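You operate a simulated robot arm through the tools that you are given. There is no shell and no other tool.

You are at the controls of a simulated robot arm. One attempt, no reset.

## Task
Pack the order card's dome and the paper pad in the low carton.
Fine: the pad lies beside the dome; fold both flaps down over them.

The check looks at the end state, three seconds after you hand in, the way a careful person would. Anything else that was tipped, shoved, dropped, spilled or broken makes it a failure. Flat cloth is picked up by pressing the open fingertips on it (5 to 10 N) and closing them slowly along it; thin cloth reads only 2 to 8 mm in the jaws.

## Robot
A 6-joint arm with a three-finger gripper, fixed in place. Base frame: the origin is on the floor under the middle of its stand, x ahead of it, y to its left, z up; the work surface is at about z = 0.85. Lengths are in m, angles in rad, forces in N, time in s.
It reaches about 1.213 m from its shoulder. Its first joint turns from -2.897 to 2.897 rad. Payload 4.89 kg.
The tool frame sits at the grasp point between the pads (the TCP): z along the fingers, y along the line on which they close. The tips reach 0.03 m beyond it. The gripper opens to 0.164 m; its body begins 0.125 m behind the TCP.
Orientation is that of the tool frame in the base frame, as [roll, pitch, yaw] about the fixed x, y, z axes, in that order (R = Rz(yaw) Ry(pitch) Rx(roll)). With the fingers straight down and closing along the base's y, the tool's x points along the base's -x, its y along +y and its z along -z.

## Interface
- The arm moves only by the tool drive_tool. Its arguments are lists of equal length, an entry for each row: "delta_pos": the shift along the tool's x, y, z in m, a list of three; "rot": the turn, a rotation vector about the tool's x, y, z in rad, a list of three; "gripper": the gripper command, from -1 (shut) to 1 (fully open), values between in proportion. In form: {"delta_pos": [[x, y, z], ...], "rot": [[ax, ay, az], ...], "gripper": [gripper, ...]}. A call has 1 to 20 rows; each row shifts and turns the commanded pose from where the row before left it, along the tool's axes as they then stand. A row lasts 0.2 s, in which the tool goes at most 0.05 m and 0.15 rad; a call with a longer step from one row to the next is refused whole, and so is a gripper value outside its range. Where a pose cannot be reached the arm comes as near as it can. A force on the tool above 50 N (or 10 N above the force at the start of the call, whichever is more), or a blocked arm, ends the call early, and 0.2 s more pass. Each finger travels about 0.108 m/s and halts on what it meets, pressing with about 32 N; the grip force reading is that of the motor and also rises with nothing between the fingers. The clock runs only during rows and for 0.2 s after the last one: add rows that do not move to give the fingers time. The reply holds the time, the measured pose of the TCP, the force on the tool along the base axes, the opening and the grip force, in the units named above and with some noise, with the torque about the TCP (base axes, N m) and any sound that the robot's microphone picked up.
- Cameras (640 x 400 px; columns grow to the right, rows downward): "scene" is fixed at [0.0497, 0.5009, 1.6107]; the picture's right is [-0.10, -1.00, 0.00], its down [-0.65, 0.06, -0.76] and it looks along [0.75, -0.07, -0.65] (base axes); focal length 364 px, centre (320, 200). "wrist" rides on the gripper at [0.076, -0.002, -0.152] in the tool frame; the picture's right is [0.02, 1.00, 0.00], its down [-0.88, 0.02, -0.47] and it looks along [-0.47, 0.01, 0.88] (tool axes); focal length 247 px, centre (320, 200). There is no depth. A picture from a camera that has moved, and an enlarged one, comes with that camera's place and axes in the base frame and with its lens.
- grab_frame(camera): a new picture of that camera. It takes no simulated time.
- move_column(by): moves the trunk up (or, below 0, down) by that many m; the arm rides with it, the base frame stays. It gives what a move gives, with no picture.
- inspect(camera, box): a new picture of the part [left, top, right, bottom] of that camera's present view, enlarged. It takes no simulated time.
- finish_job(): hands the job in; it is judged then, once.

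Nothing tells you positions but the pictures and the camera data. Unless the task says otherwise, let go and move clear before handing in.

The tools are called after "Emit:" by a JSON object that holds its "name" and its "arguments". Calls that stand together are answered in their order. drive_tool: Moves the arm, as the interface text tells. Its arguments: {"type":"object","properties":{"delta_pos":{"type":"array"},"rot":{"type":"array"},"gripper":{"type":"array"}},"required":["delta_pos","rot","gripper"]} The other tools are called the same way: move_column (by) moves the trunk up or down; grab_frame (camera) takes a picture; inspect (camera, box) takes an enlarged picture of a part of a camera's view; finish_job () hands the job in.

At the start:

```text
t: 0.0
tcp_pos: [0.6175, 0.1653, 1.2119]
ee_rot: [-3.141, 0.0, -3.14]
ft_force: [0.0, 0.8, 0.0]
ft_torque: [0.01, 0.04, 0.01]
gripper_width: 0.1642
finger_force: 0.1
trunk travel left (down, up): [-0.175, 0.215]
```

scene: 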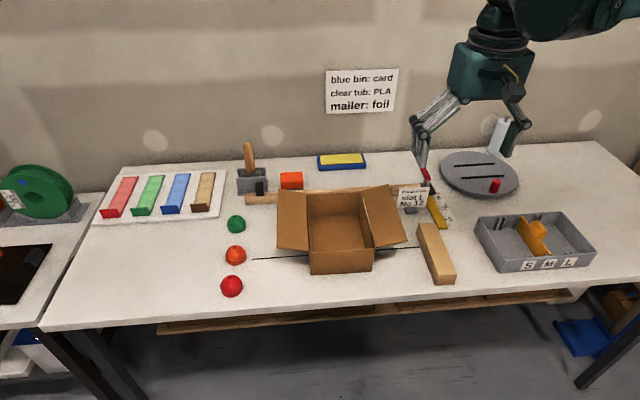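
wrist: 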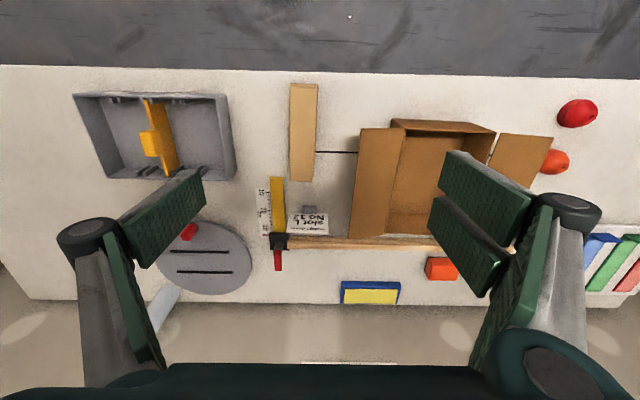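

I see a bench with an open carton in the middle, three domes (green, orange, red) to its left, a card with writing near the ruler, and a yellow/blue pad at the back. I'll look closer at the card and the items before I move.

Emit:
{"name": "inspect", "arguments": {"camera": "scene", "box": [380, 160, 480, 240]}}

Emit:
{"name": "inspect", "arguments": {"camera": "wrist", "box": [240, 160, 360, 280]}}

Emit:
{"name": "inspect", "arguments": {"camera": "scene", "box": [210, 130, 430, 310]}}

Emit:
{"name": "inspect", "arguments": {"camera": "scene", "box": [300, 50, 430, 180]}}

```text
5.00 times, centred on (430, 200) of scene
camera zoom: at [0.0497, 0.5009, 1.6107], right [-0.1, -1.0, 0.0], down [-0.65, 0.06, -0.76], along [0.75, -0.07, -0.65], focal length 1821 px, centre (-230, 200)
```

zoom: 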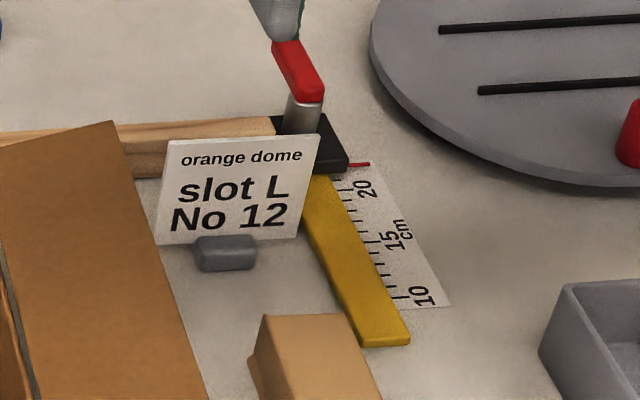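

```text
3.33 times, centred on (300, 220) of wrist
camera zoom: at [0.5411, 0.1638, 1.3654], right [-0.02, 1.0, 0.0], down [0.88, 0.02, 0.47], along [0.47, 0.01, -0.88], focal length 823 px, centre (387, 133)
```

zoom: 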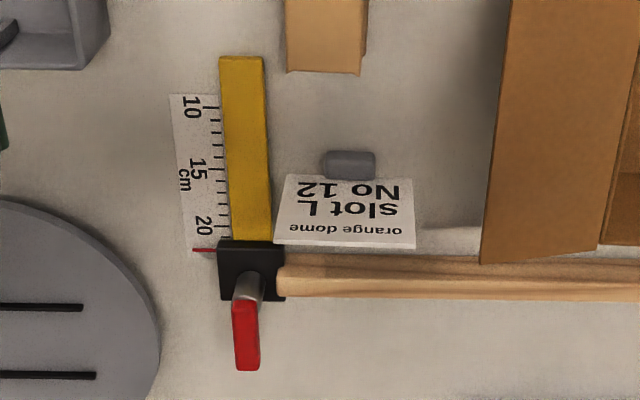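

```text
2.22 times, centred on (320, 220) of scene
camera zoom: at [0.0497, 0.5009, 1.6107], right [-0.1, -1.0, 0.0], down [-0.65, 0.06, -0.76], along [0.75, -0.07, -0.65], focal length 809 px, centre (320, 156)
```

zoom: 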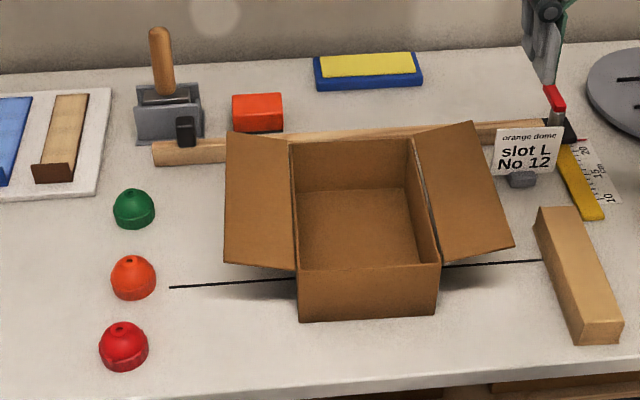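

```text
3.08 times, centred on (365, 115) of scene
camera zoom: at [0.0497, 0.5009, 1.6107], right [-0.1, -1.0, 0.0], down [-0.65, 0.06, -0.76], along [0.75, -0.07, -0.65], focal length 1121 px, centre (182, 462)
```

zoom: 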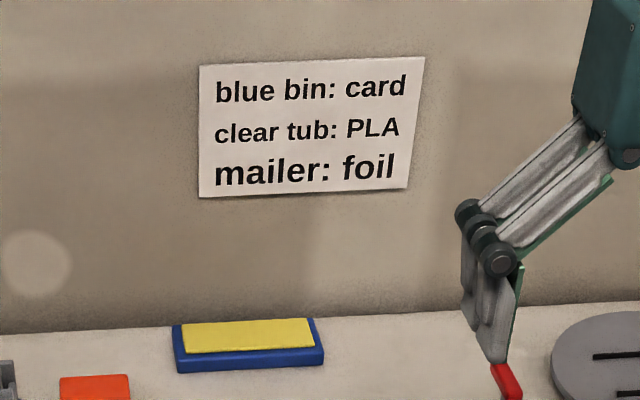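

The card says orange dome. The pad could be the kraft block right of the carton or the yellow-topped item at the back, so I'm inspecting both.

Emit:
{"name": "inspect", "arguments": {"camera": "scene", "box": [400, 210, 480, 290]}}

Emit:
{"name": "inspect", "arguments": {"camera": "scene", "box": [300, 140, 380, 190]}}

Emit:
{"name": "inspect", "arguments": {"camera": "wrist", "box": [270, 70, 350, 200]}}

Emit:
{"name": "inspect", "arguments": {"camera": "scene", "box": [220, 130, 320, 210]}}

Emit:
{"name": "inspect", "arguments": {"camera": "scene", "box": [80, 150, 240, 230]}}

Emit:
{"name": "inspect", "arguments": {"camera": "scene", "box": [270, 180, 410, 280]}}

Emit:
{"name": "inspect", "arguments": {"camera": "scene", "box": [200, 200, 280, 310]}}

Emit:
{"name": "inspect", "arguments": {"camera": "wrist", "box": [320, 90, 600, 310]}}

```text
5.00 times, centred on (440, 250) of scene
camera zoom: at [0.0497, 0.5009, 1.6107], right [-0.1, -1.0, 0.0], down [-0.65, 0.06, -0.76], along [0.75, -0.07, -0.65], focal length 1821 px, centre (-280, -50)
```

zoom: 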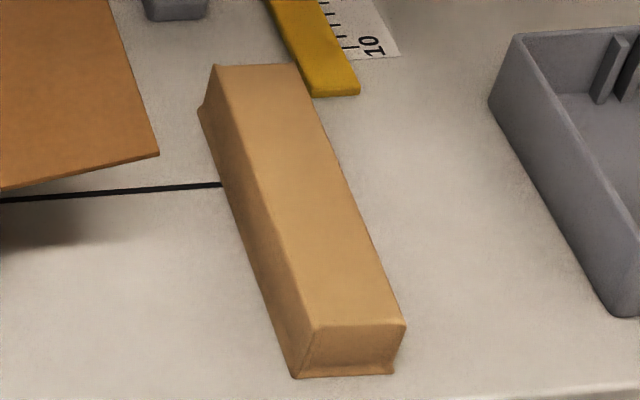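

```text
8.00 times, centred on (340, 165) of scene
camera zoom: at [0.0497, 0.5009, 1.6107], right [-0.1, -1.0, 0.0], down [-0.65, 0.06, -0.76], along [0.75, -0.07, -0.65], focal length 2914 px, centre (160, 480)
```

zoom: 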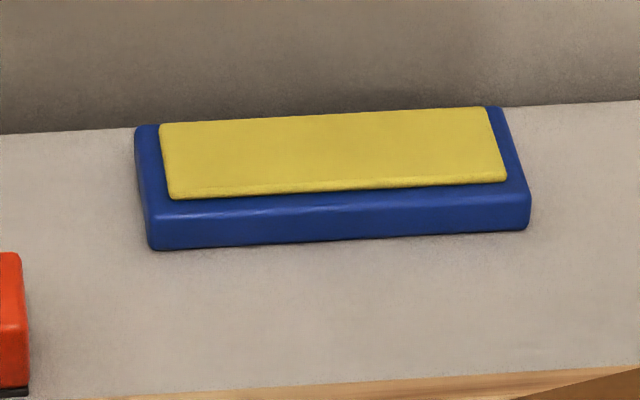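

```text
3.08 times, centred on (310, 135) of wrist
camera zoom: at [0.5411, 0.1638, 1.3654], right [-0.02, 1.0, 0.0], down [0.88, 0.02, 0.47], along [0.47, 0.01, -0.88], focal length 760 px, centre (351, 400)
```

zoom: 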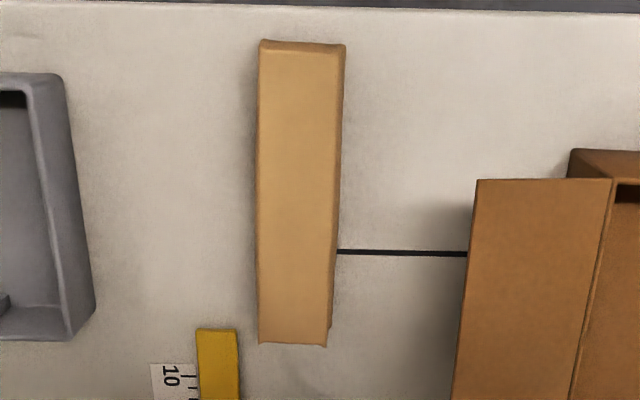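

```text
5.00 times, centred on (270, 170) of scene
camera zoom: at [0.0497, 0.5009, 1.6107], right [-0.1, -1.0, 0.0], down [-0.65, 0.06, -0.76], along [0.75, -0.07, -0.65], focal length 1821 px, centre (570, 350)
```

zoom: 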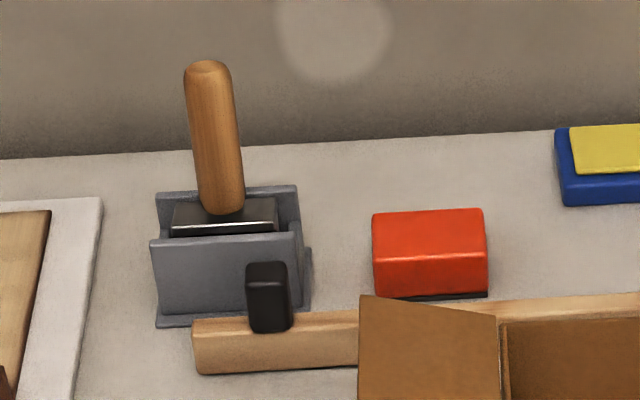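

```text
4.00 times, centred on (160, 190) of scene
camera zoom: at [0.0497, 0.5009, 1.6107], right [-0.1, -1.0, 0.0], down [-0.65, 0.06, -0.76], along [0.75, -0.07, -0.65], focal length 1457 px, centre (960, 240)
```

zoom: 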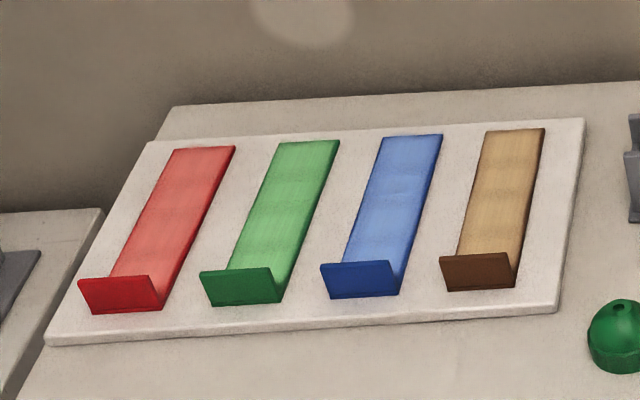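

```text
4.00 times, centred on (340, 230) of scene
camera zoom: at [0.0497, 0.5009, 1.6107], right [-0.1, -1.0, 0.0], down [-0.65, 0.06, -0.76], along [0.75, -0.07, -0.65], focal length 1457 px, centre (240, 80)
```

zoom: 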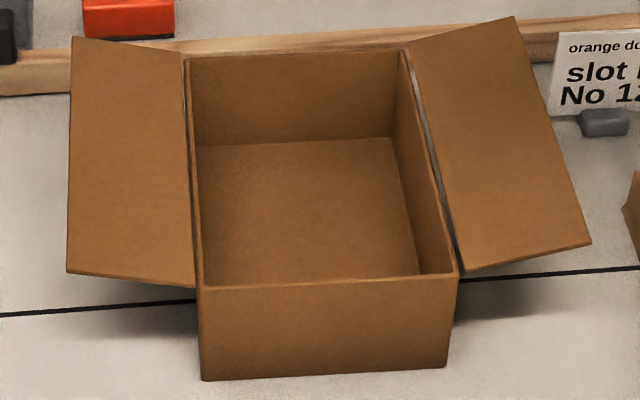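

```text
3.64 times, centred on (240, 255) of scene
camera zoom: at [0.0497, 0.5009, 1.6107], right [-0.1, -1.0, 0.0], down [-0.65, 0.06, -0.76], along [0.75, -0.07, -0.65], focal length 1324 px, centre (611, 0)
```

zoom: 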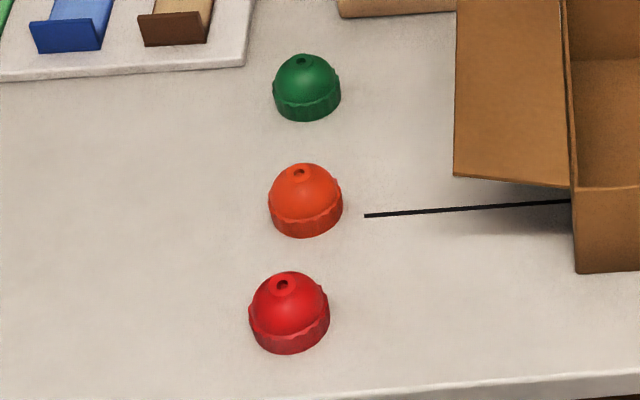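

```text
1.82 times, centred on (460, 200) of wrist
camera zoom: at [0.5411, 0.1638, 1.3654], right [-0.02, 1.0, 0.0], down [0.88, 0.02, 0.47], along [0.47, 0.01, -0.88], focal length 449 px, centre (66, 200)
```

zoom: 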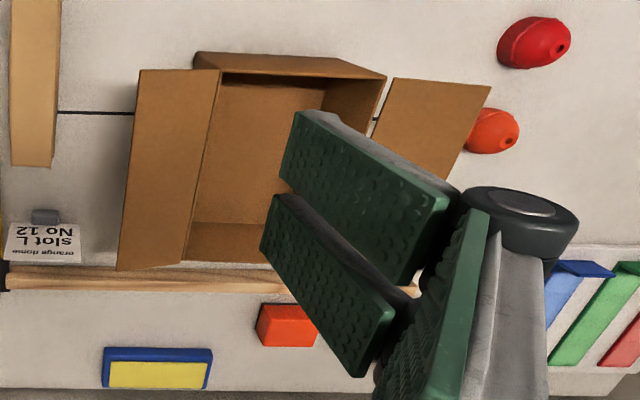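

The kraft block at about (0.66, 0.13) is the paper pad, and the orange dome is at about (0.70, 0.66). The carton sits at x 0.63–0.85, y 0.31–0.47, about 0.09 tall, with both flaps leaning outward. I'm checking the finger size in the wrist view before planning moves.

Emit:
{"name": "inspect", "arguments": {"camera": "wrist", "box": [400, 130, 620, 400]}}

Emit:
{"name": "inspect", "arguments": {"camera": "wrist", "box": [40, 130, 260, 400]}}

Emit:
{"name": "inspect", "arguments": {"camera": "scene", "box": [400, 20, 560, 220]}}

```text
1.48 times, centred on (510, 265) of wrist
camera zoom: at [0.5411, 0.1638, 1.3654], right [-0.02, 1.0, 0.0], down [0.88, 0.02, 0.47], along [0.47, 0.01, -0.88], focal length 366 px, centre (38, 104)
```

zoom: 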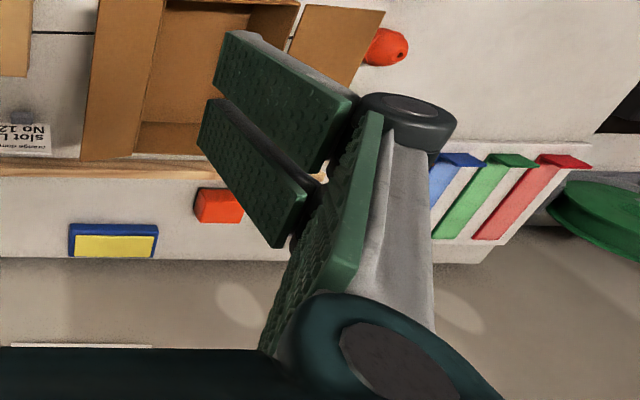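

```text
1.48 times, centred on (150, 265) of wrist
camera zoom: at [0.5411, 0.1638, 1.3654], right [-0.02, 1.0, 0.0], down [0.88, 0.02, 0.47], along [0.47, 0.01, -0.88], focal length 366 px, centre (572, 104)
```

zoom: 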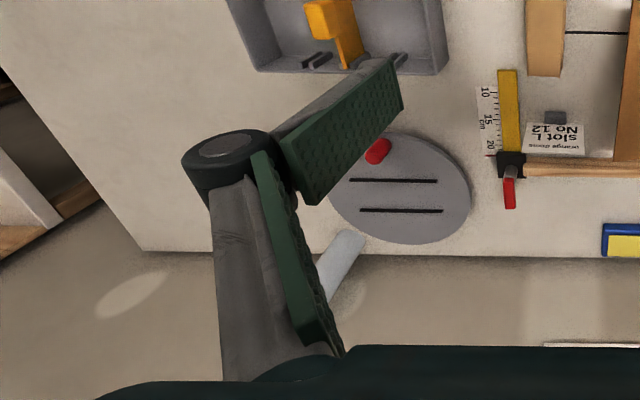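

```text
2.00 times, centred on (480, 120) of scene
camera zoom: at [0.0497, 0.5009, 1.6107], right [-0.1, -1.0, 0.0], down [-0.65, 0.06, -0.76], along [0.75, -0.07, -0.65], focal length 728 px, centre (0, 360)
```

zoom: 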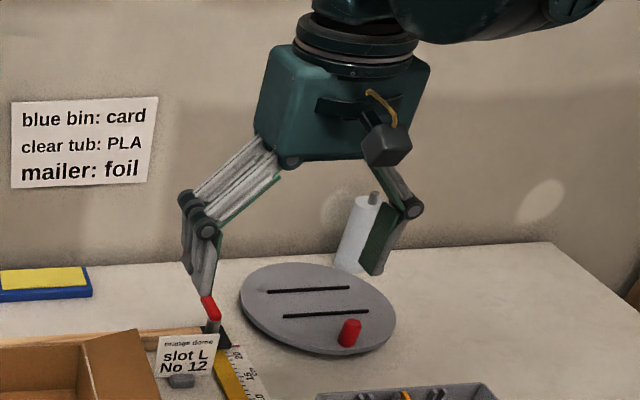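

The pair of fingers is about 0.065 m wide along tool x and the single finger about 0.027 m, so there is room around the domes. I'm moving high above the orange dome with the gripper partly open to check the position from above.

Emit:
{"name": "drive_tool", "arguments": {"delta_pos": [[-0.007, 0.041, 0], [-0.007, 0.041, 0], [-0.007, 0.041, 0], [-0.007, 0.041, 0], [-0.007, 0.041, 0], [-0.007, 0.041, 0], [-0.007, 0.041, 0], [-0.007, 0.041, 0], [-0.007, 0.041, 0], [-0.007, 0.041, 0], [-0.007, 0.041, 0], [-0.0085, 0.046, 0], [0, 0, 0]], "rot": [[0, 0, 0], [0, 0, 0], [0, 0, 0], [0, 0, 0], [0, 0, 0], [0, 0, 0], [0, 0, 0], [0, 0, 0], [0, 0, 0], [0, 0, 0], [0, 0, 0], [0, 0, 0], [0, 0, 0]], "gripper": [0.22, 0.22, 0.22, 0.22, 0.22, 0.22, 0.22, 0.22, 0.22, 0.22, 0.22, 0.22, 0.22]}}

Emit:
{"name": "grab_frame", "arguments": {"camera": "wrist"}}

Emit:
{"name": "grab_frame", "arguments": {"camera": "scene"}}

```text
t: 2.8
tcp_pos: [0.7044, 0.6641, 1.2148]
ee_rot: [-3.14, -0.002, -3.141]
ft_force: [0.3, 0.6, -0.5]
ft_torque: [-0.15, 0.11, 0.0]
gripper_width: 0.1002
finger_force: 0.1
trunk travel left (down, up): [-0.175, 0.215]
```

```text
taken
camera wrist: at [0.6278, 0.6625, 1.3671], right [-0.02, 1.0, 0.0], down [0.88, 0.02, 0.47], along [0.47, 0.01, -0.88], focal length 247 px, centre (320, 200)
```

wrist: 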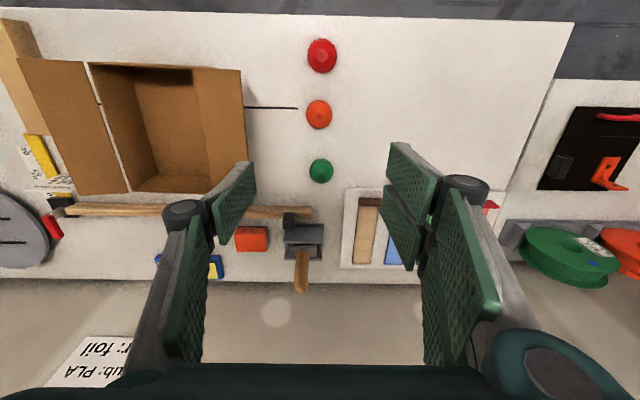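

```text
taken
```

scene: 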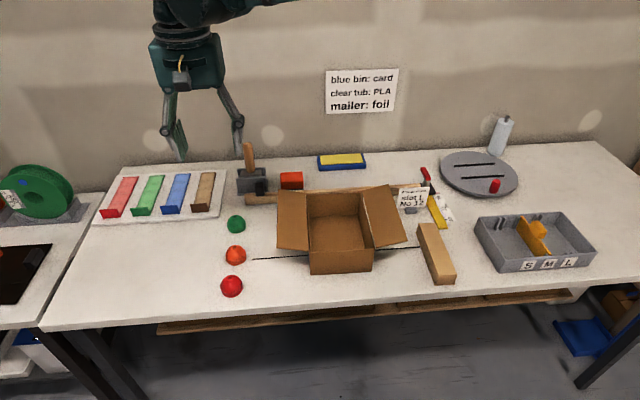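

The tool is above the dome; the wrist view puts the orange dome at about (0.705, 0.661). I'm zooming in to refine this before descending.

Emit:
{"name": "inspect", "arguments": {"camera": "wrist", "box": [280, 30, 360, 190]}}

Emit:
{"name": "inspect", "arguments": {"camera": "wrist", "box": [0, 40, 260, 220]}}

```text
2.50 times, centred on (320, 110) of wrist
camera zoom: at [0.6278, 0.6625, 1.3671], right [-0.02, 1.0, 0.0], down [0.88, 0.02, 0.47], along [0.47, 0.01, -0.88], focal length 617 px, centre (320, 425)
```

zoom: 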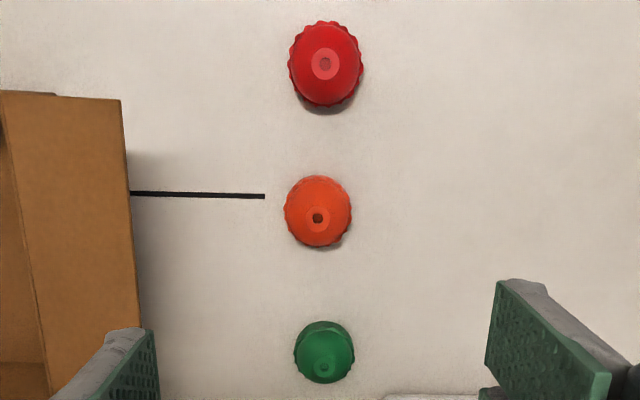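

```text
2.22 times, centred on (130, 130) of wrist
camera zoom: at [0.6278, 0.6625, 1.3671], right [-0.02, 1.0, 0.0], down [0.88, 0.02, 0.47], along [0.47, 0.01, -0.88], focal length 549 px, centre (742, 356)
```

zoom: 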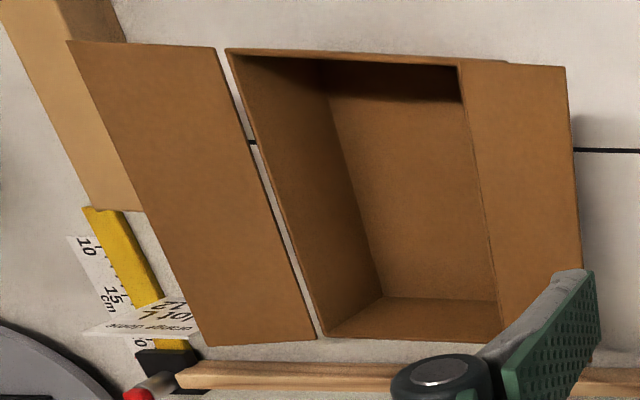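

The dome is about 53 mm wide at (0.705, 0.662), so I'm descending straight down with 0.10 m opening to straddle it.

Emit:
{"name": "drive_tool", "arguments": {"delta_pos": [[0, 0, 0.045], [0, -0.0015, 0.045], [0, 0, 0.045], [0, 0, 0.045], [0, 0, 0.045], [0, 0, 0.04], [0, 0, 0.03], [0, 0, 0.015], [0, 0, 0]], "rot": [[0, 0, 0], [0, 0, 0], [0, 0, 0], [0, 0, 0], [0, 0, 0], [0, 0, 0], [0, 0, 0], [0, 0, 0], [0, 0, 0]], "gripper": [0.22, 0.22, 0.22, 0.22, 0.22, 0.22, 0.22, 0.22, 0.22]}}

Emit:
{"name": "grab_frame", "arguments": {"camera": "wrist"}}

Emit:
{"name": "inspect", "arguments": {"camera": "scene", "box": [160, 150, 320, 310]}}

```text
t: 4.8
tcp_pos: [0.7039, 0.6591, 0.9026]
ee_rot: [3.141, -0.002, -3.141]
ft_force: [-0.3, 0.0, -0.2]
ft_torque: [-0.04, 0.05, -0.02]
gripper_width: 0.0999
finger_force: 0.0
trunk travel left (down, up): [-0.175, 0.215]
```

```text
taken
camera wrist: at [0.6266, 0.6588, 1.0554], right [-0.02, 1.0, 0.0], down [0.88, 0.02, 0.47], along [0.47, 0.01, -0.88], focal length 247 px, centre (320, 200)
```

wrist: 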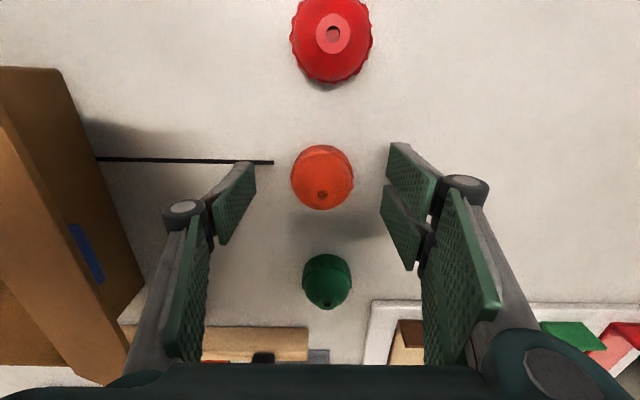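

```text
2.50 times, centred on (240, 230) of scene
camera zoom: at [0.0497, 0.5009, 1.6107], right [-0.1, -1.0, 0.0], down [-0.65, 0.06, -0.76], along [0.75, -0.07, -0.65], focal length 910 px, centre (520, 125)
```

zoom: 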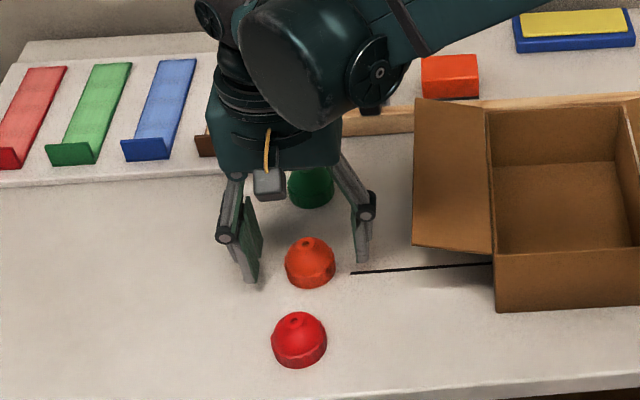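

The fingers straddle the dome well. I also notice a small blue patch near the carton's left flap in the wrist view, and want a closer look at it.

Emit:
{"name": "inspect", "arguments": {"camera": "wrist", "box": [0, 60, 160, 400]}}

Emit:
{"name": "inspect", "arguments": {"camera": "wrist", "box": [40, 180, 160, 320]}}

```text
1.18 times, centred on (80, 230) of wrist
camera zoom: at [0.6266, 0.6588, 1.0554], right [-0.02, 1.0, 0.0], down [0.88, 0.02, 0.47], along [0.47, 0.01, -0.88], focal length 291 px, centre (602, 165)
```

zoom: 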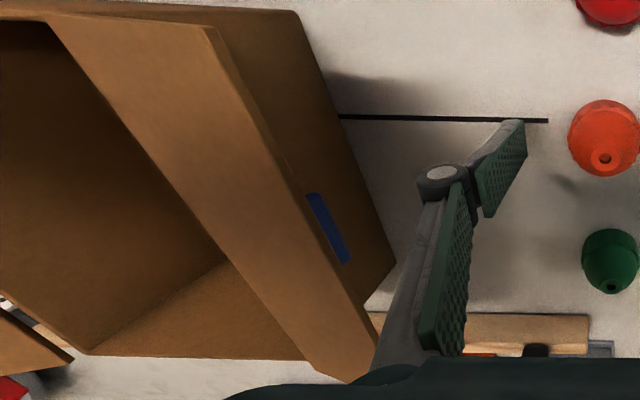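

```text
2.86 times, centred on (100, 250) of wrist
camera zoom: at [0.6266, 0.6588, 1.0554], right [-0.02, 1.0, 0.0], down [0.88, 0.02, 0.47], along [0.47, 0.01, -0.88], focal length 706 px, centre (949, 57)
```

zoom: 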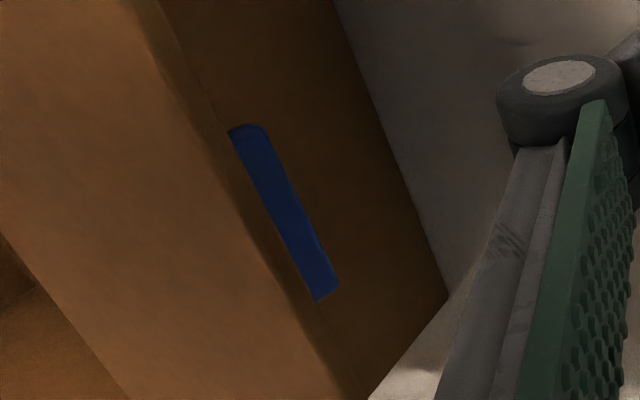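

The blue patch is just a mark on the carton's outer wall. I'm going down the last 2 cm and closing on the dome's skirt.

Emit:
{"name": "drive_tool", "arguments": {"delta_pos": [[-0.001, 0.002, 0.01], [0, 0, 0.009], [0, 0, 0], [0, 0, 0], [0, 0, 0], [0, 0, 0], [0, 0, 0], [0, 0, 0], [0, 0, 0]], "rot": [[0, 0, 0], [0, 0, 0], [0, 0, 0], [0, 0, 0], [0, 0, 0], [0, 0, 0], [0, 0, 0], [0, 0, 0], [0, 0, 0]], "gripper": [0.22, 0.22, 0.22, 0, -0.2, -0.35, -0.45, -0.55, -0.55]}}

Emit:
{"name": "grab_frame", "arguments": {"camera": "wrist"}}

Emit:
{"name": "inspect", "arguments": {"camera": "scene", "box": [180, 170, 300, 310]}}

```text
t: 6.8
tcp_pos: [0.7047, 0.6632, 0.8837]
ee_rot: [-3.141, 0.001, 3.141]
ft_force: [-0.2, 0.7, -0.8]
ft_torque: [0.02, 0.01, -0.01]
gripper_width: 0.0498
finger_force: 32.0
trunk travel left (down, up): [-0.175, 0.215]
```

```text
taken
camera wrist: at [0.6272, 0.662, 1.0362], right [-0.02, 1.0, 0.0], down [0.88, 0.02, 0.47], along [0.47, 0.01, -0.88], focal length 247 px, centre (320, 200)
```

wrist: 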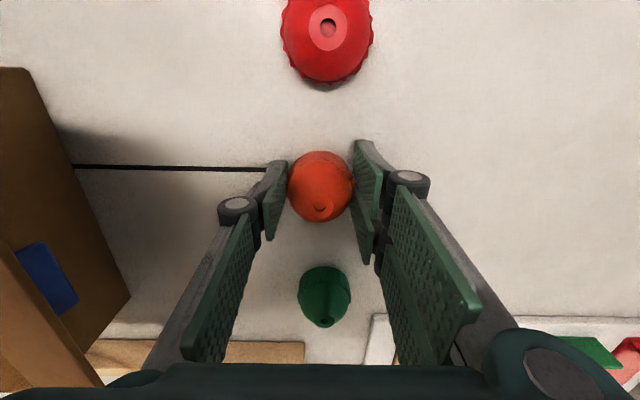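

```text
2.86 times, centred on (240, 240) of scene
camera zoom: at [0.0497, 0.5009, 1.6107], right [-0.1, -1.0, 0.0], down [-0.65, 0.06, -0.76], along [0.75, -0.07, -0.65], focal length 1041 px, centre (549, 86)
```

zoom: 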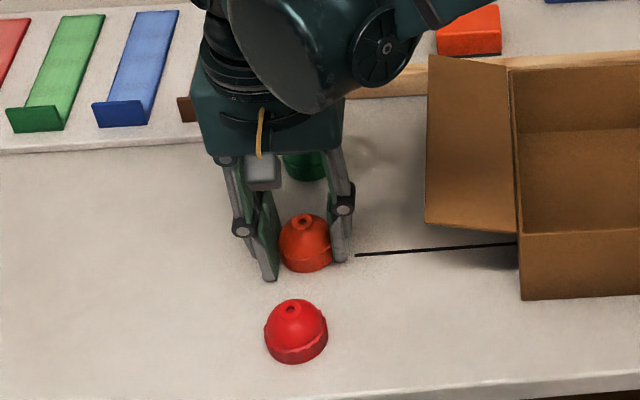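

The fingers stopped at 0.050 m with 32 N on the dome's skirt. I'm lifting it straight up and checking that it's held.

Emit:
{"name": "drive_tool", "arguments": {"delta_pos": [[0, 0, 0], [0, 0, -0.01], [0, 0, -0.02], [0, 0, -0.04], [0, 0, -0.04], [0, 0, -0.04], [0, 0, -0.04], [0, 0, -0.04], [0, 0, 0]], "rot": [[0, 0, 0], [0, 0, 0], [0, 0, 0], [0, 0, 0], [0, 0, 0], [0, 0, 0], [0, 0, 0], [0, 0, 0], [0, 0, 0]], "gripper": [-0.65, -0.65, -0.65, -0.65, -0.65, -0.65, -0.65, -0.65, -0.65]}}

Emit:
{"name": "grab_frame", "arguments": {"camera": "wrist"}}

Emit:
{"name": "grab_frame", "arguments": {"camera": "scene"}}

```text
t: 8.8
tcp_pos: [0.702, 0.66, 1.1159]
ee_rot: [-3.141, 0.001, -3.142]
ft_force: [-0.8, -0.3, 0.7]
ft_torque: [0.05, -0.06, 0.02]
gripper_width: 0.0499
finger_force: 32.0
trunk travel left (down, up): [-0.175, 0.215]
```

```text
taken
camera wrist: at [0.6253, 0.6595, 1.269], right [-0.02, 1.0, 0.0], down [0.88, 0.02, 0.47], along [0.47, 0.01, -0.88], focal length 247 px, centre (320, 200)
```

wrist: 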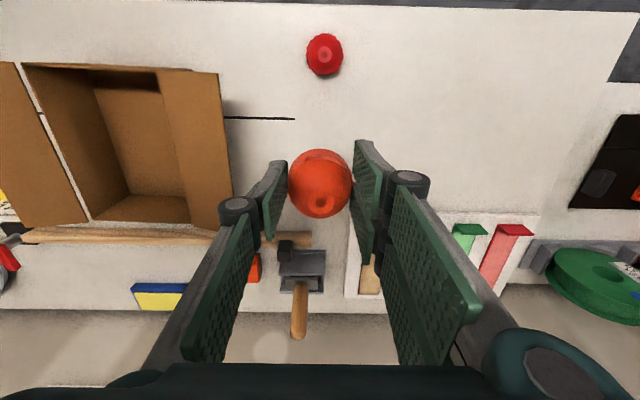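

```text
taken
```

scene: 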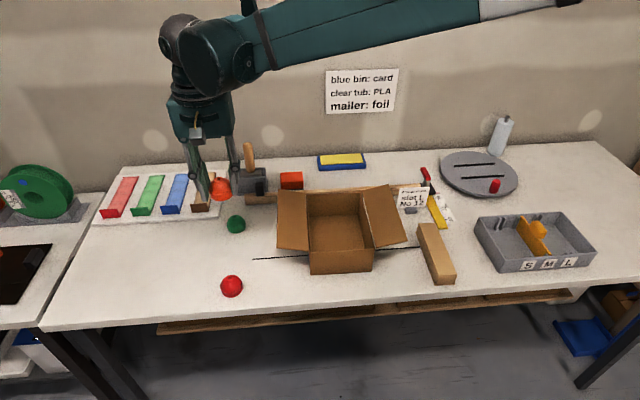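

The dome is held securely. I'm carrying it over the carton's back-left area and turning the tool about 90° so the fingers run along the carton's length, which leaves room for the pad on the right.

Emit:
{"name": "drive_tool", "arguments": {"delta_pos": [[-0.0137, -0.0398, 0], [-0.0137, -0.0398, 0], [-0.0137, -0.0398, 0], [-0.0137, -0.0398, 0], [-0.0137, -0.0398, 0], [-0.0137, -0.0398, 0], [0, 0, 0], [0, 0, 0], [0, 0, 0], [0, 0, 0], [0, 0, 0], [0, 0, 0], [0, 0, 0], [0, 0, 0], [0, 0, 0], [0, 0, 0], [0, 0, 0], [0, 0, 0], [0, 0, 0]], "rot": [[0, 0, 0], [0, 0, 0], [0, 0, 0], [0, 0, 0], [0, 0, 0], [0, 0, 0], [0, 0, 0.134], [0, 0, 0.134], [0, 0, 0.134], [0, 0, 0.134], [0, 0, 0.134], [0, 0, 0.134], [0, 0, 0.134], [0, 0, 0.134], [0, 0, 0.134], [0, 0, 0.134], [0, 0, 0.134], [0, 0, 0.134], [0, 0, 0]], "gripper": [-0.65, -0.65, -0.65, -0.65, -0.65, -0.65, -0.65, -0.65, -0.65, -0.65, -0.65, -0.65, -0.65, -0.65, -0.65, -0.65, -0.65, -0.65, -0.65]}}

Emit:
{"name": "grab_frame", "arguments": {"camera": "wrist"}}

Emit:
{"name": "grab_frame", "arguments": {"camera": "scene"}}

```text
t: 12.8
tcp_pos: [0.7875, 0.4234, 1.1118]
ee_rot: [3.141, 0.0, 1.53]
ft_force: [0.9, -0.8, -1.0]
ft_torque: [-0.01, -0.01, -0.02]
gripper_width: 0.05
finger_force: 32.2
trunk travel left (down, up): [-0.175, 0.215]
```

```text
taken
camera wrist: at [0.7881, 0.5001, 1.2658], right [1.0, -0.02, 0.0], down [-0.02, -0.88, 0.47], along [-0.01, -0.47, -0.88], focal length 247 px, centre (320, 200)
```

wrist: 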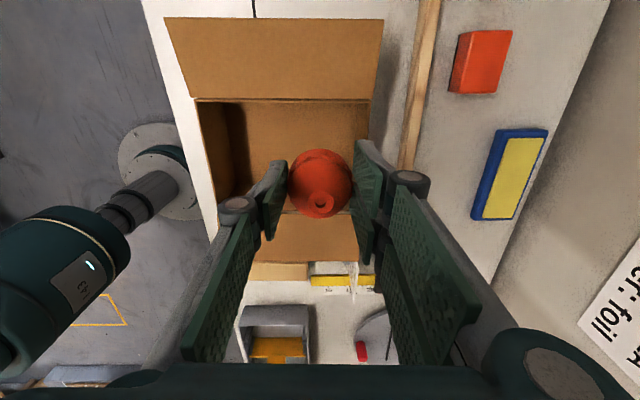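

```text
taken
```

scene: 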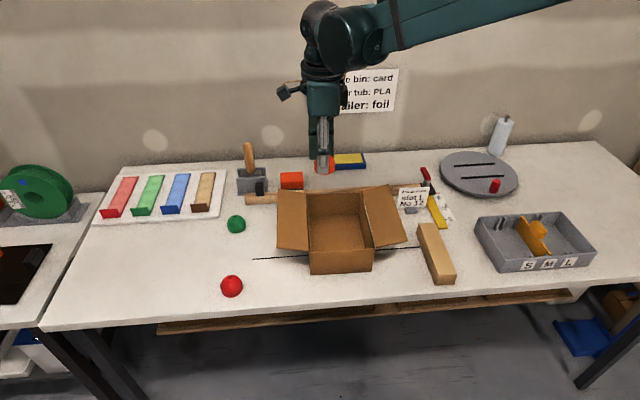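

Holding over the carton at (0.788, 0.423); the tool's yaw now matches the carton. I'm zooming in to confirm the carton's inner edges before lowering.

Emit:
{"name": "inspect", "arguments": {"camera": "wrist", "box": [150, 10, 400, 270]}}

Emit:
{"name": "inspect", "arguments": {"camera": "scene", "box": [260, 120, 420, 280]}}

```text
1.54 times, centred on (275, 140) of wrist
camera zoom: at [0.7881, 0.5001, 1.2658], right [1.0, -0.02, 0.0], down [-0.02, -0.88, 0.47], along [-0.01, -0.47, -0.88], focal length 380 px, centre (389, 292)
```

zoom: 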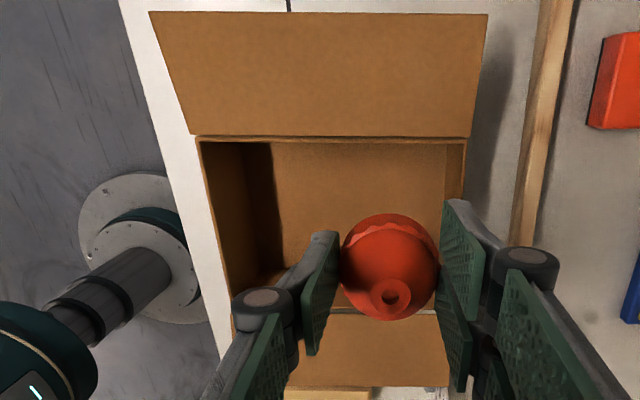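

```text
2.50 times, centred on (340, 200) of scene
camera zoom: at [0.0497, 0.5009, 1.6107], right [-0.1, -1.0, 0.0], down [-0.65, 0.06, -0.76], along [0.75, -0.07, -0.65], focal length 910 px, centre (270, 200)
```

zoom: 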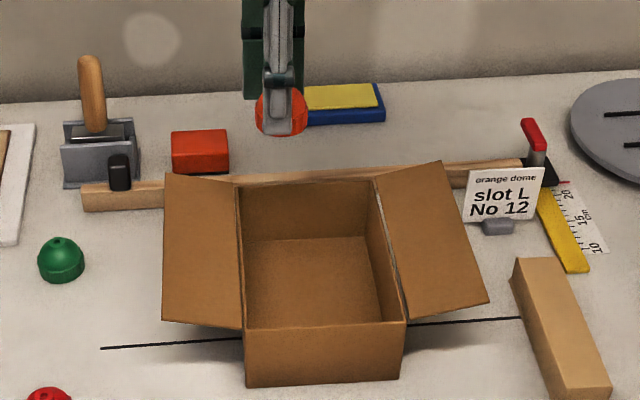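

The carton rim matches my estimate (x 0.634–0.851, left rim y≈0.465). I'm shifting slightly inward for clearance and lowering the dome to just above the carton floor.

Emit:
{"name": "drive_tool", "arguments": {"delta_pos": [[-0.005, -0.004, 0], [0, 0, 0.04], [0, 0, 0.04], [0, 0, 0.04], [0, 0, 0.03], [0, 0, 0.03], [0, 0, 0.02], [0, 0, 0.01], [0, 0, 0]], "rot": [[0, 0, 0], [0, 0, 0], [0, 0, 0], [0, 0, 0], [0, 0, 0], [0, 0, 0], [0, 0, 0], [0, 0, 0], [0, 0, 0]], "gripper": [-0.65, -0.65, -0.65, -0.65, -0.65, -0.65, -0.65, -0.65, -0.65]}}

Emit:
{"name": "grab_frame", "arguments": {"camera": "wrist"}}

Emit:
{"name": "inspect", "arguments": {"camera": "scene", "box": [260, 120, 420, 280]}}

```text
t: 14.8
tcp_pos: [0.782, 0.4176, 0.9034]
ee_rot: [3.141, -0.001, 1.533]
ft_force: [0.1, 0.1, -0.1]
ft_torque: [-0.03, 0.02, -0.01]
gripper_width: 0.0498
finger_force: 32.3
trunk travel left (down, up): [-0.175, 0.215]
```

```text
taken
camera wrist: at [0.7825, 0.495, 1.0564], right [1.0, -0.02, 0.0], down [-0.01, -0.88, 0.47], along [-0.01, -0.47, -0.88], focal length 247 px, centre (320, 200)
```

wrist: 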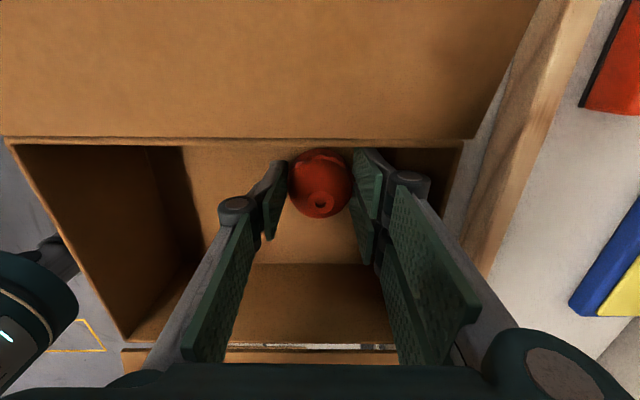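

```text
2.50 times, centred on (340, 200) of scene
camera zoom: at [0.0497, 0.5009, 1.6107], right [-0.1, -1.0, 0.0], down [-0.65, 0.06, -0.76], along [0.75, -0.07, -0.65], focal length 910 px, centre (270, 200)
```

zoom: 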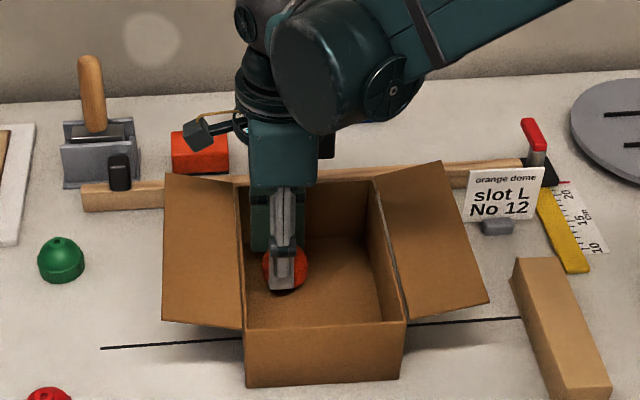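

The dome hangs inside the carton, clear of the walls. I'm easing it down until it touches the floor.

Emit:
{"name": "drive_tool", "arguments": {"delta_pos": [[0, 0, 0.004], [0, 0, 0.004], [0, 0, 0.003], [0, 0, 0.002], [0, 0, 0]], "rot": [[0, 0, 0], [0, 0, 0], [0, 0, 0], [0, 0, 0], [0, 0, 0]], "gripper": [-0.65, -0.65, -0.65, -0.65, -0.65]}}

```text
t: 16.0
tcp_pos: [0.7812, 0.4174, 0.8923]
ee_rot: [3.14, -0.001, 1.532]
ft_force: [1.3, 0.8, 29.7]
ft_torque: [-0.18, -0.04, 0.08]
gripper_width: 0.0502
finger_force: 32.3
trunk travel left (down, up): [-0.175, 0.215]
```

The dome has touched the floor (about 30 N upward at TCP z 0.892). I'm easing the pressure by 2 mm and opening just enough to release it.

Emit:
{"name": "drive_tool", "arguments": {"delta_pos": [[0, 0, -0.002], [0, 0, 0], [0, 0, 0], [0, 0, 0], [0, 0, 0], [0, 0, 0]], "rot": [[0, 0, 0], [0, 0, 0], [0, 0, 0], [0, 0, 0], [0, 0, 0], [0, 0, 0]], "gripper": [-0.65, -0.65, -0.38, -0.3, -0.22, -0.2]}}

Emit:
{"name": "grab_frame", "arguments": {"camera": "wrist"}}

```text
t: 17.4
tcp_pos: [0.7811, 0.4179, 0.893]
ee_rot: [-3.141, -0.001, 1.531]
ft_force: [0.1, -0.2, 0.7]
ft_torque: [-0.04, 0.01, 0.01]
gripper_width: 0.0657
finger_force: 0.0
trunk travel left (down, up): [-0.175, 0.215]
```

```text
taken
camera wrist: at [0.7825, 0.4955, 1.0451], right [1.0, -0.02, 0.0], down [-0.01, -0.88, 0.47], along [-0.01, -0.47, -0.88], focal length 247 px, centre (320, 200)
```

wrist: 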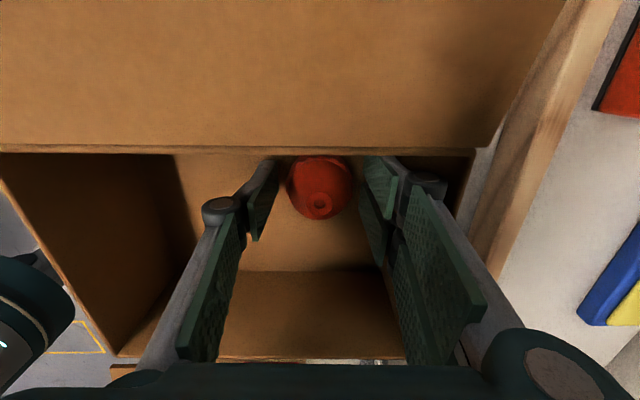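

The dome is released and sits on the floor of the carton. I'm lifting straight up out of the carton.

Emit:
{"name": "drive_tool", "arguments": {"delta_pos": [[0, 0, -0.01], [0, 0, -0.025], [0, 0, -0.04], [0, 0, -0.045], [0, 0, -0.045], [0, 0, -0.045], [0, 0, 0]], "rot": [[0, 0, 0], [0, 0, 0], [0, 0, 0], [0, 0, 0], [0, 0, 0], [0, 0, 0], [0, 0, 0]], "gripper": [-0.2, -0.2, -0.2, -0.2, -0.2, -0.2, -0.2]}}

Emit:
{"name": "grab_frame", "arguments": {"camera": "wrist"}}

Emit:
{"name": "inspect", "arguments": {"camera": "scene", "box": [260, 120, 420, 280]}}

```text
t: 19.0
tcp_pos: [0.7815, 0.4194, 1.1025]
ee_rot: [3.141, 0.001, 1.532]
ft_force: [-1.2, -0.2, 0.1]
ft_torque: [0.03, -0.09, 0.0]
gripper_width: 0.0658
finger_force: 0.1
trunk travel left (down, up): [-0.175, 0.215]
```

```text
taken
camera wrist: at [0.7816, 0.4961, 1.2562], right [1.0, -0.02, 0.0], down [-0.01, -0.88, 0.47], along [-0.01, -0.47, -0.88], focal length 247 px, centre (320, 200)
```

wrist: 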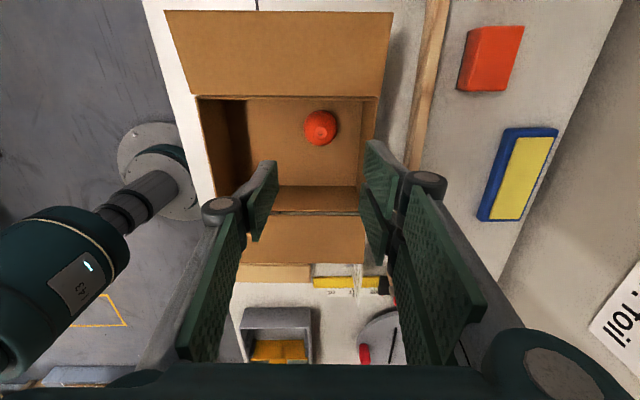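

```text
2.50 times, centred on (340, 200) of scene
camera zoom: at [0.0497, 0.5009, 1.6107], right [-0.1, -1.0, 0.0], down [-0.65, 0.06, -0.76], along [0.75, -0.07, -0.65], focal length 910 px, centre (270, 200)
```

zoom: 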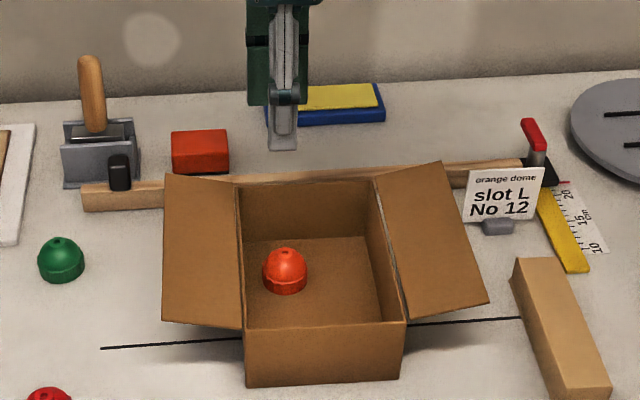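

The orange dome sits upright in the back-left of the carton. I'm rotating back and moving above the pad, aiming to grip it about 3 cm toward the robot from its middle so the fingers will clear the dome later.

Emit:
{"name": "drive_tool", "arguments": {"delta_pos": [[0, 0, 0], [0, 0, 0], [0, 0, 0], [0, 0, 0], [0, 0, 0], [0, 0, 0], [0, 0, 0], [0, 0, 0], [0, 0, 0], [0, 0, 0], [0, 0, 0], [0, 0, 0], [0.0199, -0.0417, 0], [0.0199, -0.0417, 0], [0.0199, -0.0417, 0], [0.0199, -0.0417, 0], [0.0199, -0.0417, 0], [0.0199, -0.0417, 0], [0.0199, -0.0417, 0], [0, 0, 0]], "rot": [[0, 0, -0.1305], [0, 0, -0.1305], [0, 0, -0.1305], [0, 0, -0.1305], [0, 0, -0.1305], [0, 0, -0.1305], [0, 0, -0.1305], [0, 0, -0.1305], [0, 0, -0.1305], [0, 0, -0.1305], [0, 0, -0.1305], [0, 0, -0.1305], [0, 0, 0], [0, 0, 0], [0, 0, 0], [0, 0, 0], [0, 0, 0], [0, 0, 0], [0, 0, 0], [0, 0, 0]], "gripper": [-0.2, -0.2, -0.2, -0.2, -0.2, -0.2, -0.2, -0.2, -0.2, -0.2, -0.2, -0.2, 0.04, 0.04, 0.04, 0.04, 0.04, 0.04, 0.04, 0.04]}}

Emit:
{"name": "grab_frame", "arguments": {"camera": "wrist"}}

Emit:
{"name": "grab_frame", "arguments": {"camera": "scene"}}

```text
t: 23.2
tcp_pos: [0.6321, 0.1311, 1.104]
ee_rot: [-3.141, 0.0, 3.1]
ft_force: [-1.3, -1.6, 0.3]
ft_torque: [0.02, -0.08, -0.02]
gripper_width: 0.0853
finger_force: 0.0
trunk travel left (down, up): [-0.175, 0.215]
```

```text
taken
camera wrist: at [0.555, 0.1336, 1.2567], right [0.02, 1.0, 0.0], down [0.88, -0.02, 0.47], along [0.47, -0.01, -0.88], focal length 247 px, centre (320, 200)
```

wrist: 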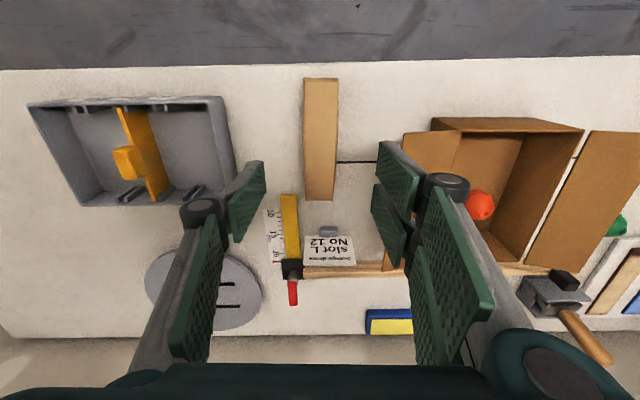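

```text
taken
```

scene: 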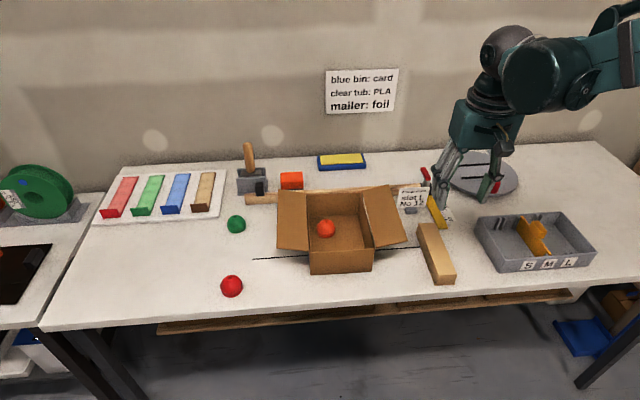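

I'm over the pad; I'm zooming in to refine its edges and angle relative to the tool.

Emit:
{"name": "inspect", "arguments": {"camera": "wrist", "box": [270, 60, 370, 220]}}

```text
2.50 times, centred on (320, 140) of wrist
camera zoom: at [0.555, 0.1336, 1.2567], right [0.02, 1.0, 0.0], down [0.88, -0.02, 0.47], along [0.47, -0.01, -0.88], focal length 617 px, centre (320, 350)
```

zoom: 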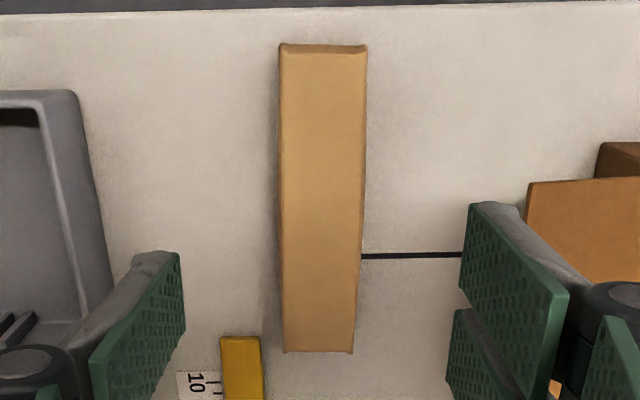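

The pad's centreline is y≈0.133 at x=0.632, aligned with the tool. I'm descending around it, then closing gently.

Emit:
{"name": "drive_tool", "arguments": {"delta_pos": [[0, 0.0015, 0.04], [0, 0, 0.04], [0, 0, 0.04], [0, 0, 0.04], [0, 0, 0.03], [0, 0, 0.015], [0, 0, 0.007], [0, 0, 0], [0, 0, 0]], "rot": [[0, 0, 0], [0, 0, 0], [0, 0, 0], [0, 0, 0], [0, 0, 0], [0, 0, 0], [0, 0, 0], [0, 0, 0], [0, 0, 0]], "gripper": [0.04, 0.04, 0.04, 0.04, 0.04, 0.04, 0.04, 0.04, 0.04]}}

Emit:
{"name": "grab_frame", "arguments": {"camera": "wrist"}}

Emit:
{"name": "inspect", "arguments": {"camera": "scene", "box": [360, 150, 520, 310]}}

```text
t: 25.2
tcp_pos: [0.6323, 0.1366, 0.8906]
ee_rot: [3.14, 0.0, 3.1]
ft_force: [-0.4, -0.9, 0.0]
ft_torque: [0.01, 0.03, 0.01]
gripper_width: 0.0852
finger_force: 0.0
trunk travel left (down, up): [-0.175, 0.215]
```

```text
taken
camera wrist: at [0.5552, 0.1381, 1.0437], right [0.02, 1.0, 0.0], down [0.88, -0.02, 0.47], along [0.47, -0.01, -0.88], focal length 247 px, centre (320, 200)
```

wrist: 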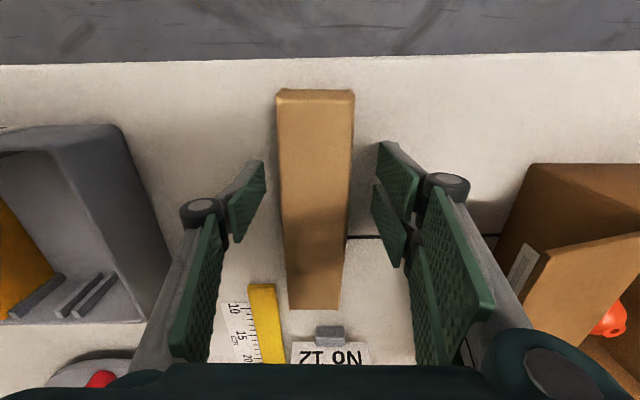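

```text
2.50 times, centred on (440, 230) of scene
camera zoom: at [0.0497, 0.5009, 1.6107], right [-0.1, -1.0, 0.0], down [-0.65, 0.06, -0.76], along [0.75, -0.07, -0.65], focal length 910 px, centre (20, 125)
```

zoom: 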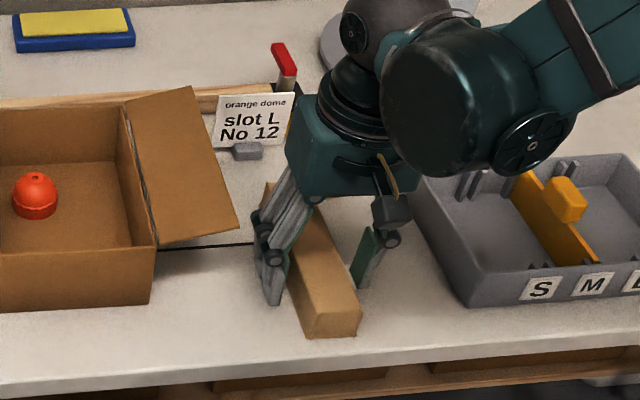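

The tool sits about 4 mm left of the pad's centre. I'm correcting that and closing on the pad in small steps.

Emit:
{"name": "drive_tool", "arguments": {"delta_pos": [[0, -0.004, 0], [0, 0, 0], [0, 0, 0], [0, 0, 0], [0, 0, 0], [0, 0, 0], [0, 0, 0], [0, 0, 0]], "rot": [[0, 0, 0], [0, 0, 0], [0, 0, 0], [0, 0, 0], [0, 0, 0], [0, 0, 0], [0, 0, 0], [0, 0, 0]], "gripper": [0.04, 0.04, -0.15, -0.3, -0.4, -0.45, -0.5, -0.5]}}

Emit:
{"name": "grab_frame", "arguments": {"camera": "wrist"}}

```text
t: 27.0
tcp_pos: [0.6332, 0.1318, 0.8907]
ee_rot: [-3.141, -0.001, 3.1]
ft_force: [0.7, 0.3, 0.0]
ft_torque: [-0.04, -0.01, 0.03]
gripper_width: 0.054
finger_force: 32.3
trunk travel left (down, up): [-0.175, 0.215]
```

```text
taken
camera wrist: at [0.555, 0.1335, 1.0437], right [0.02, 1.0, 0.0], down [0.88, -0.02, 0.47], along [0.47, -0.01, -0.88], focal length 247 px, centre (320, 200)
```

wrist: 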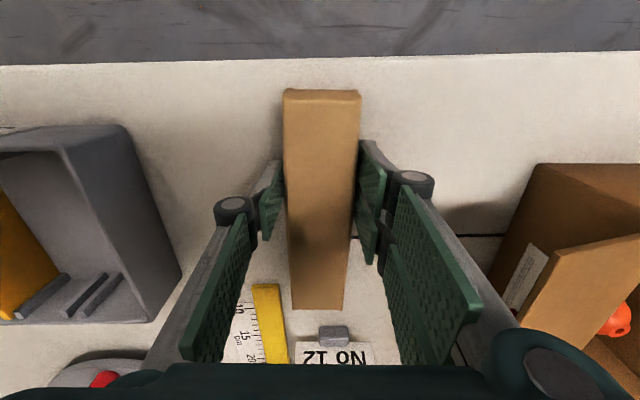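

The pad is gripped at 0.054 m. I'm lifting it slowly at first to see whether it stays level.

Emit:
{"name": "drive_tool", "arguments": {"delta_pos": [[0, 0, 0], [0, 0, -0.008], [0, 0, -0.012], [0, 0, -0.02], [0, 0, 0]], "rot": [[0, 0, 0], [0, 0, 0], [0, 0, 0], [0, 0, 0], [0, 0, 0]], "gripper": [-0.6, -0.6, -0.6, -0.6, -0.6]}}

Emit:
{"name": "grab_frame", "arguments": {"camera": "wrist"}}

Emit:
{"name": "inspect", "arguments": {"camera": "scene", "box": [360, 150, 520, 310]}}

```text
t: 28.2
tcp_pos: [0.6313, 0.1331, 0.9332]
ee_rot: [3.141, 0.0, 3.1]
ft_force: [-0.1, 0.7, -0.9]
ft_torque: [0.0, -0.01, -0.02]
gripper_width: 0.054
finger_force: 31.9
trunk travel left (down, up): [-0.175, 0.215]
```

```text
taken
camera wrist: at [0.5537, 0.1352, 1.085], right [0.02, 1.0, 0.0], down [0.88, -0.02, 0.47], along [0.47, -0.01, -0.88], focal length 247 px, centre (320, 200)
```

wrist: 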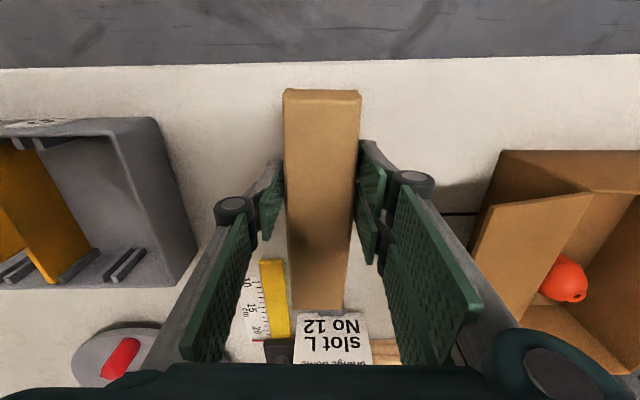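

```text
2.50 times, centred on (440, 230) of scene
camera zoom: at [0.0497, 0.5009, 1.6107], right [-0.1, -1.0, 0.0], down [-0.65, 0.06, -0.76], along [0.75, -0.07, -0.65], focal length 910 px, centre (20, 125)
```

zoom: 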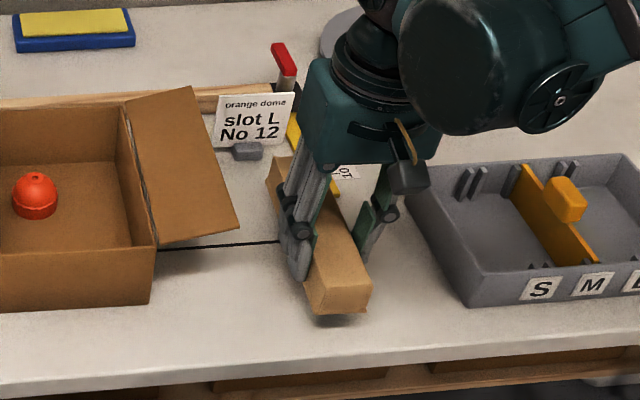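

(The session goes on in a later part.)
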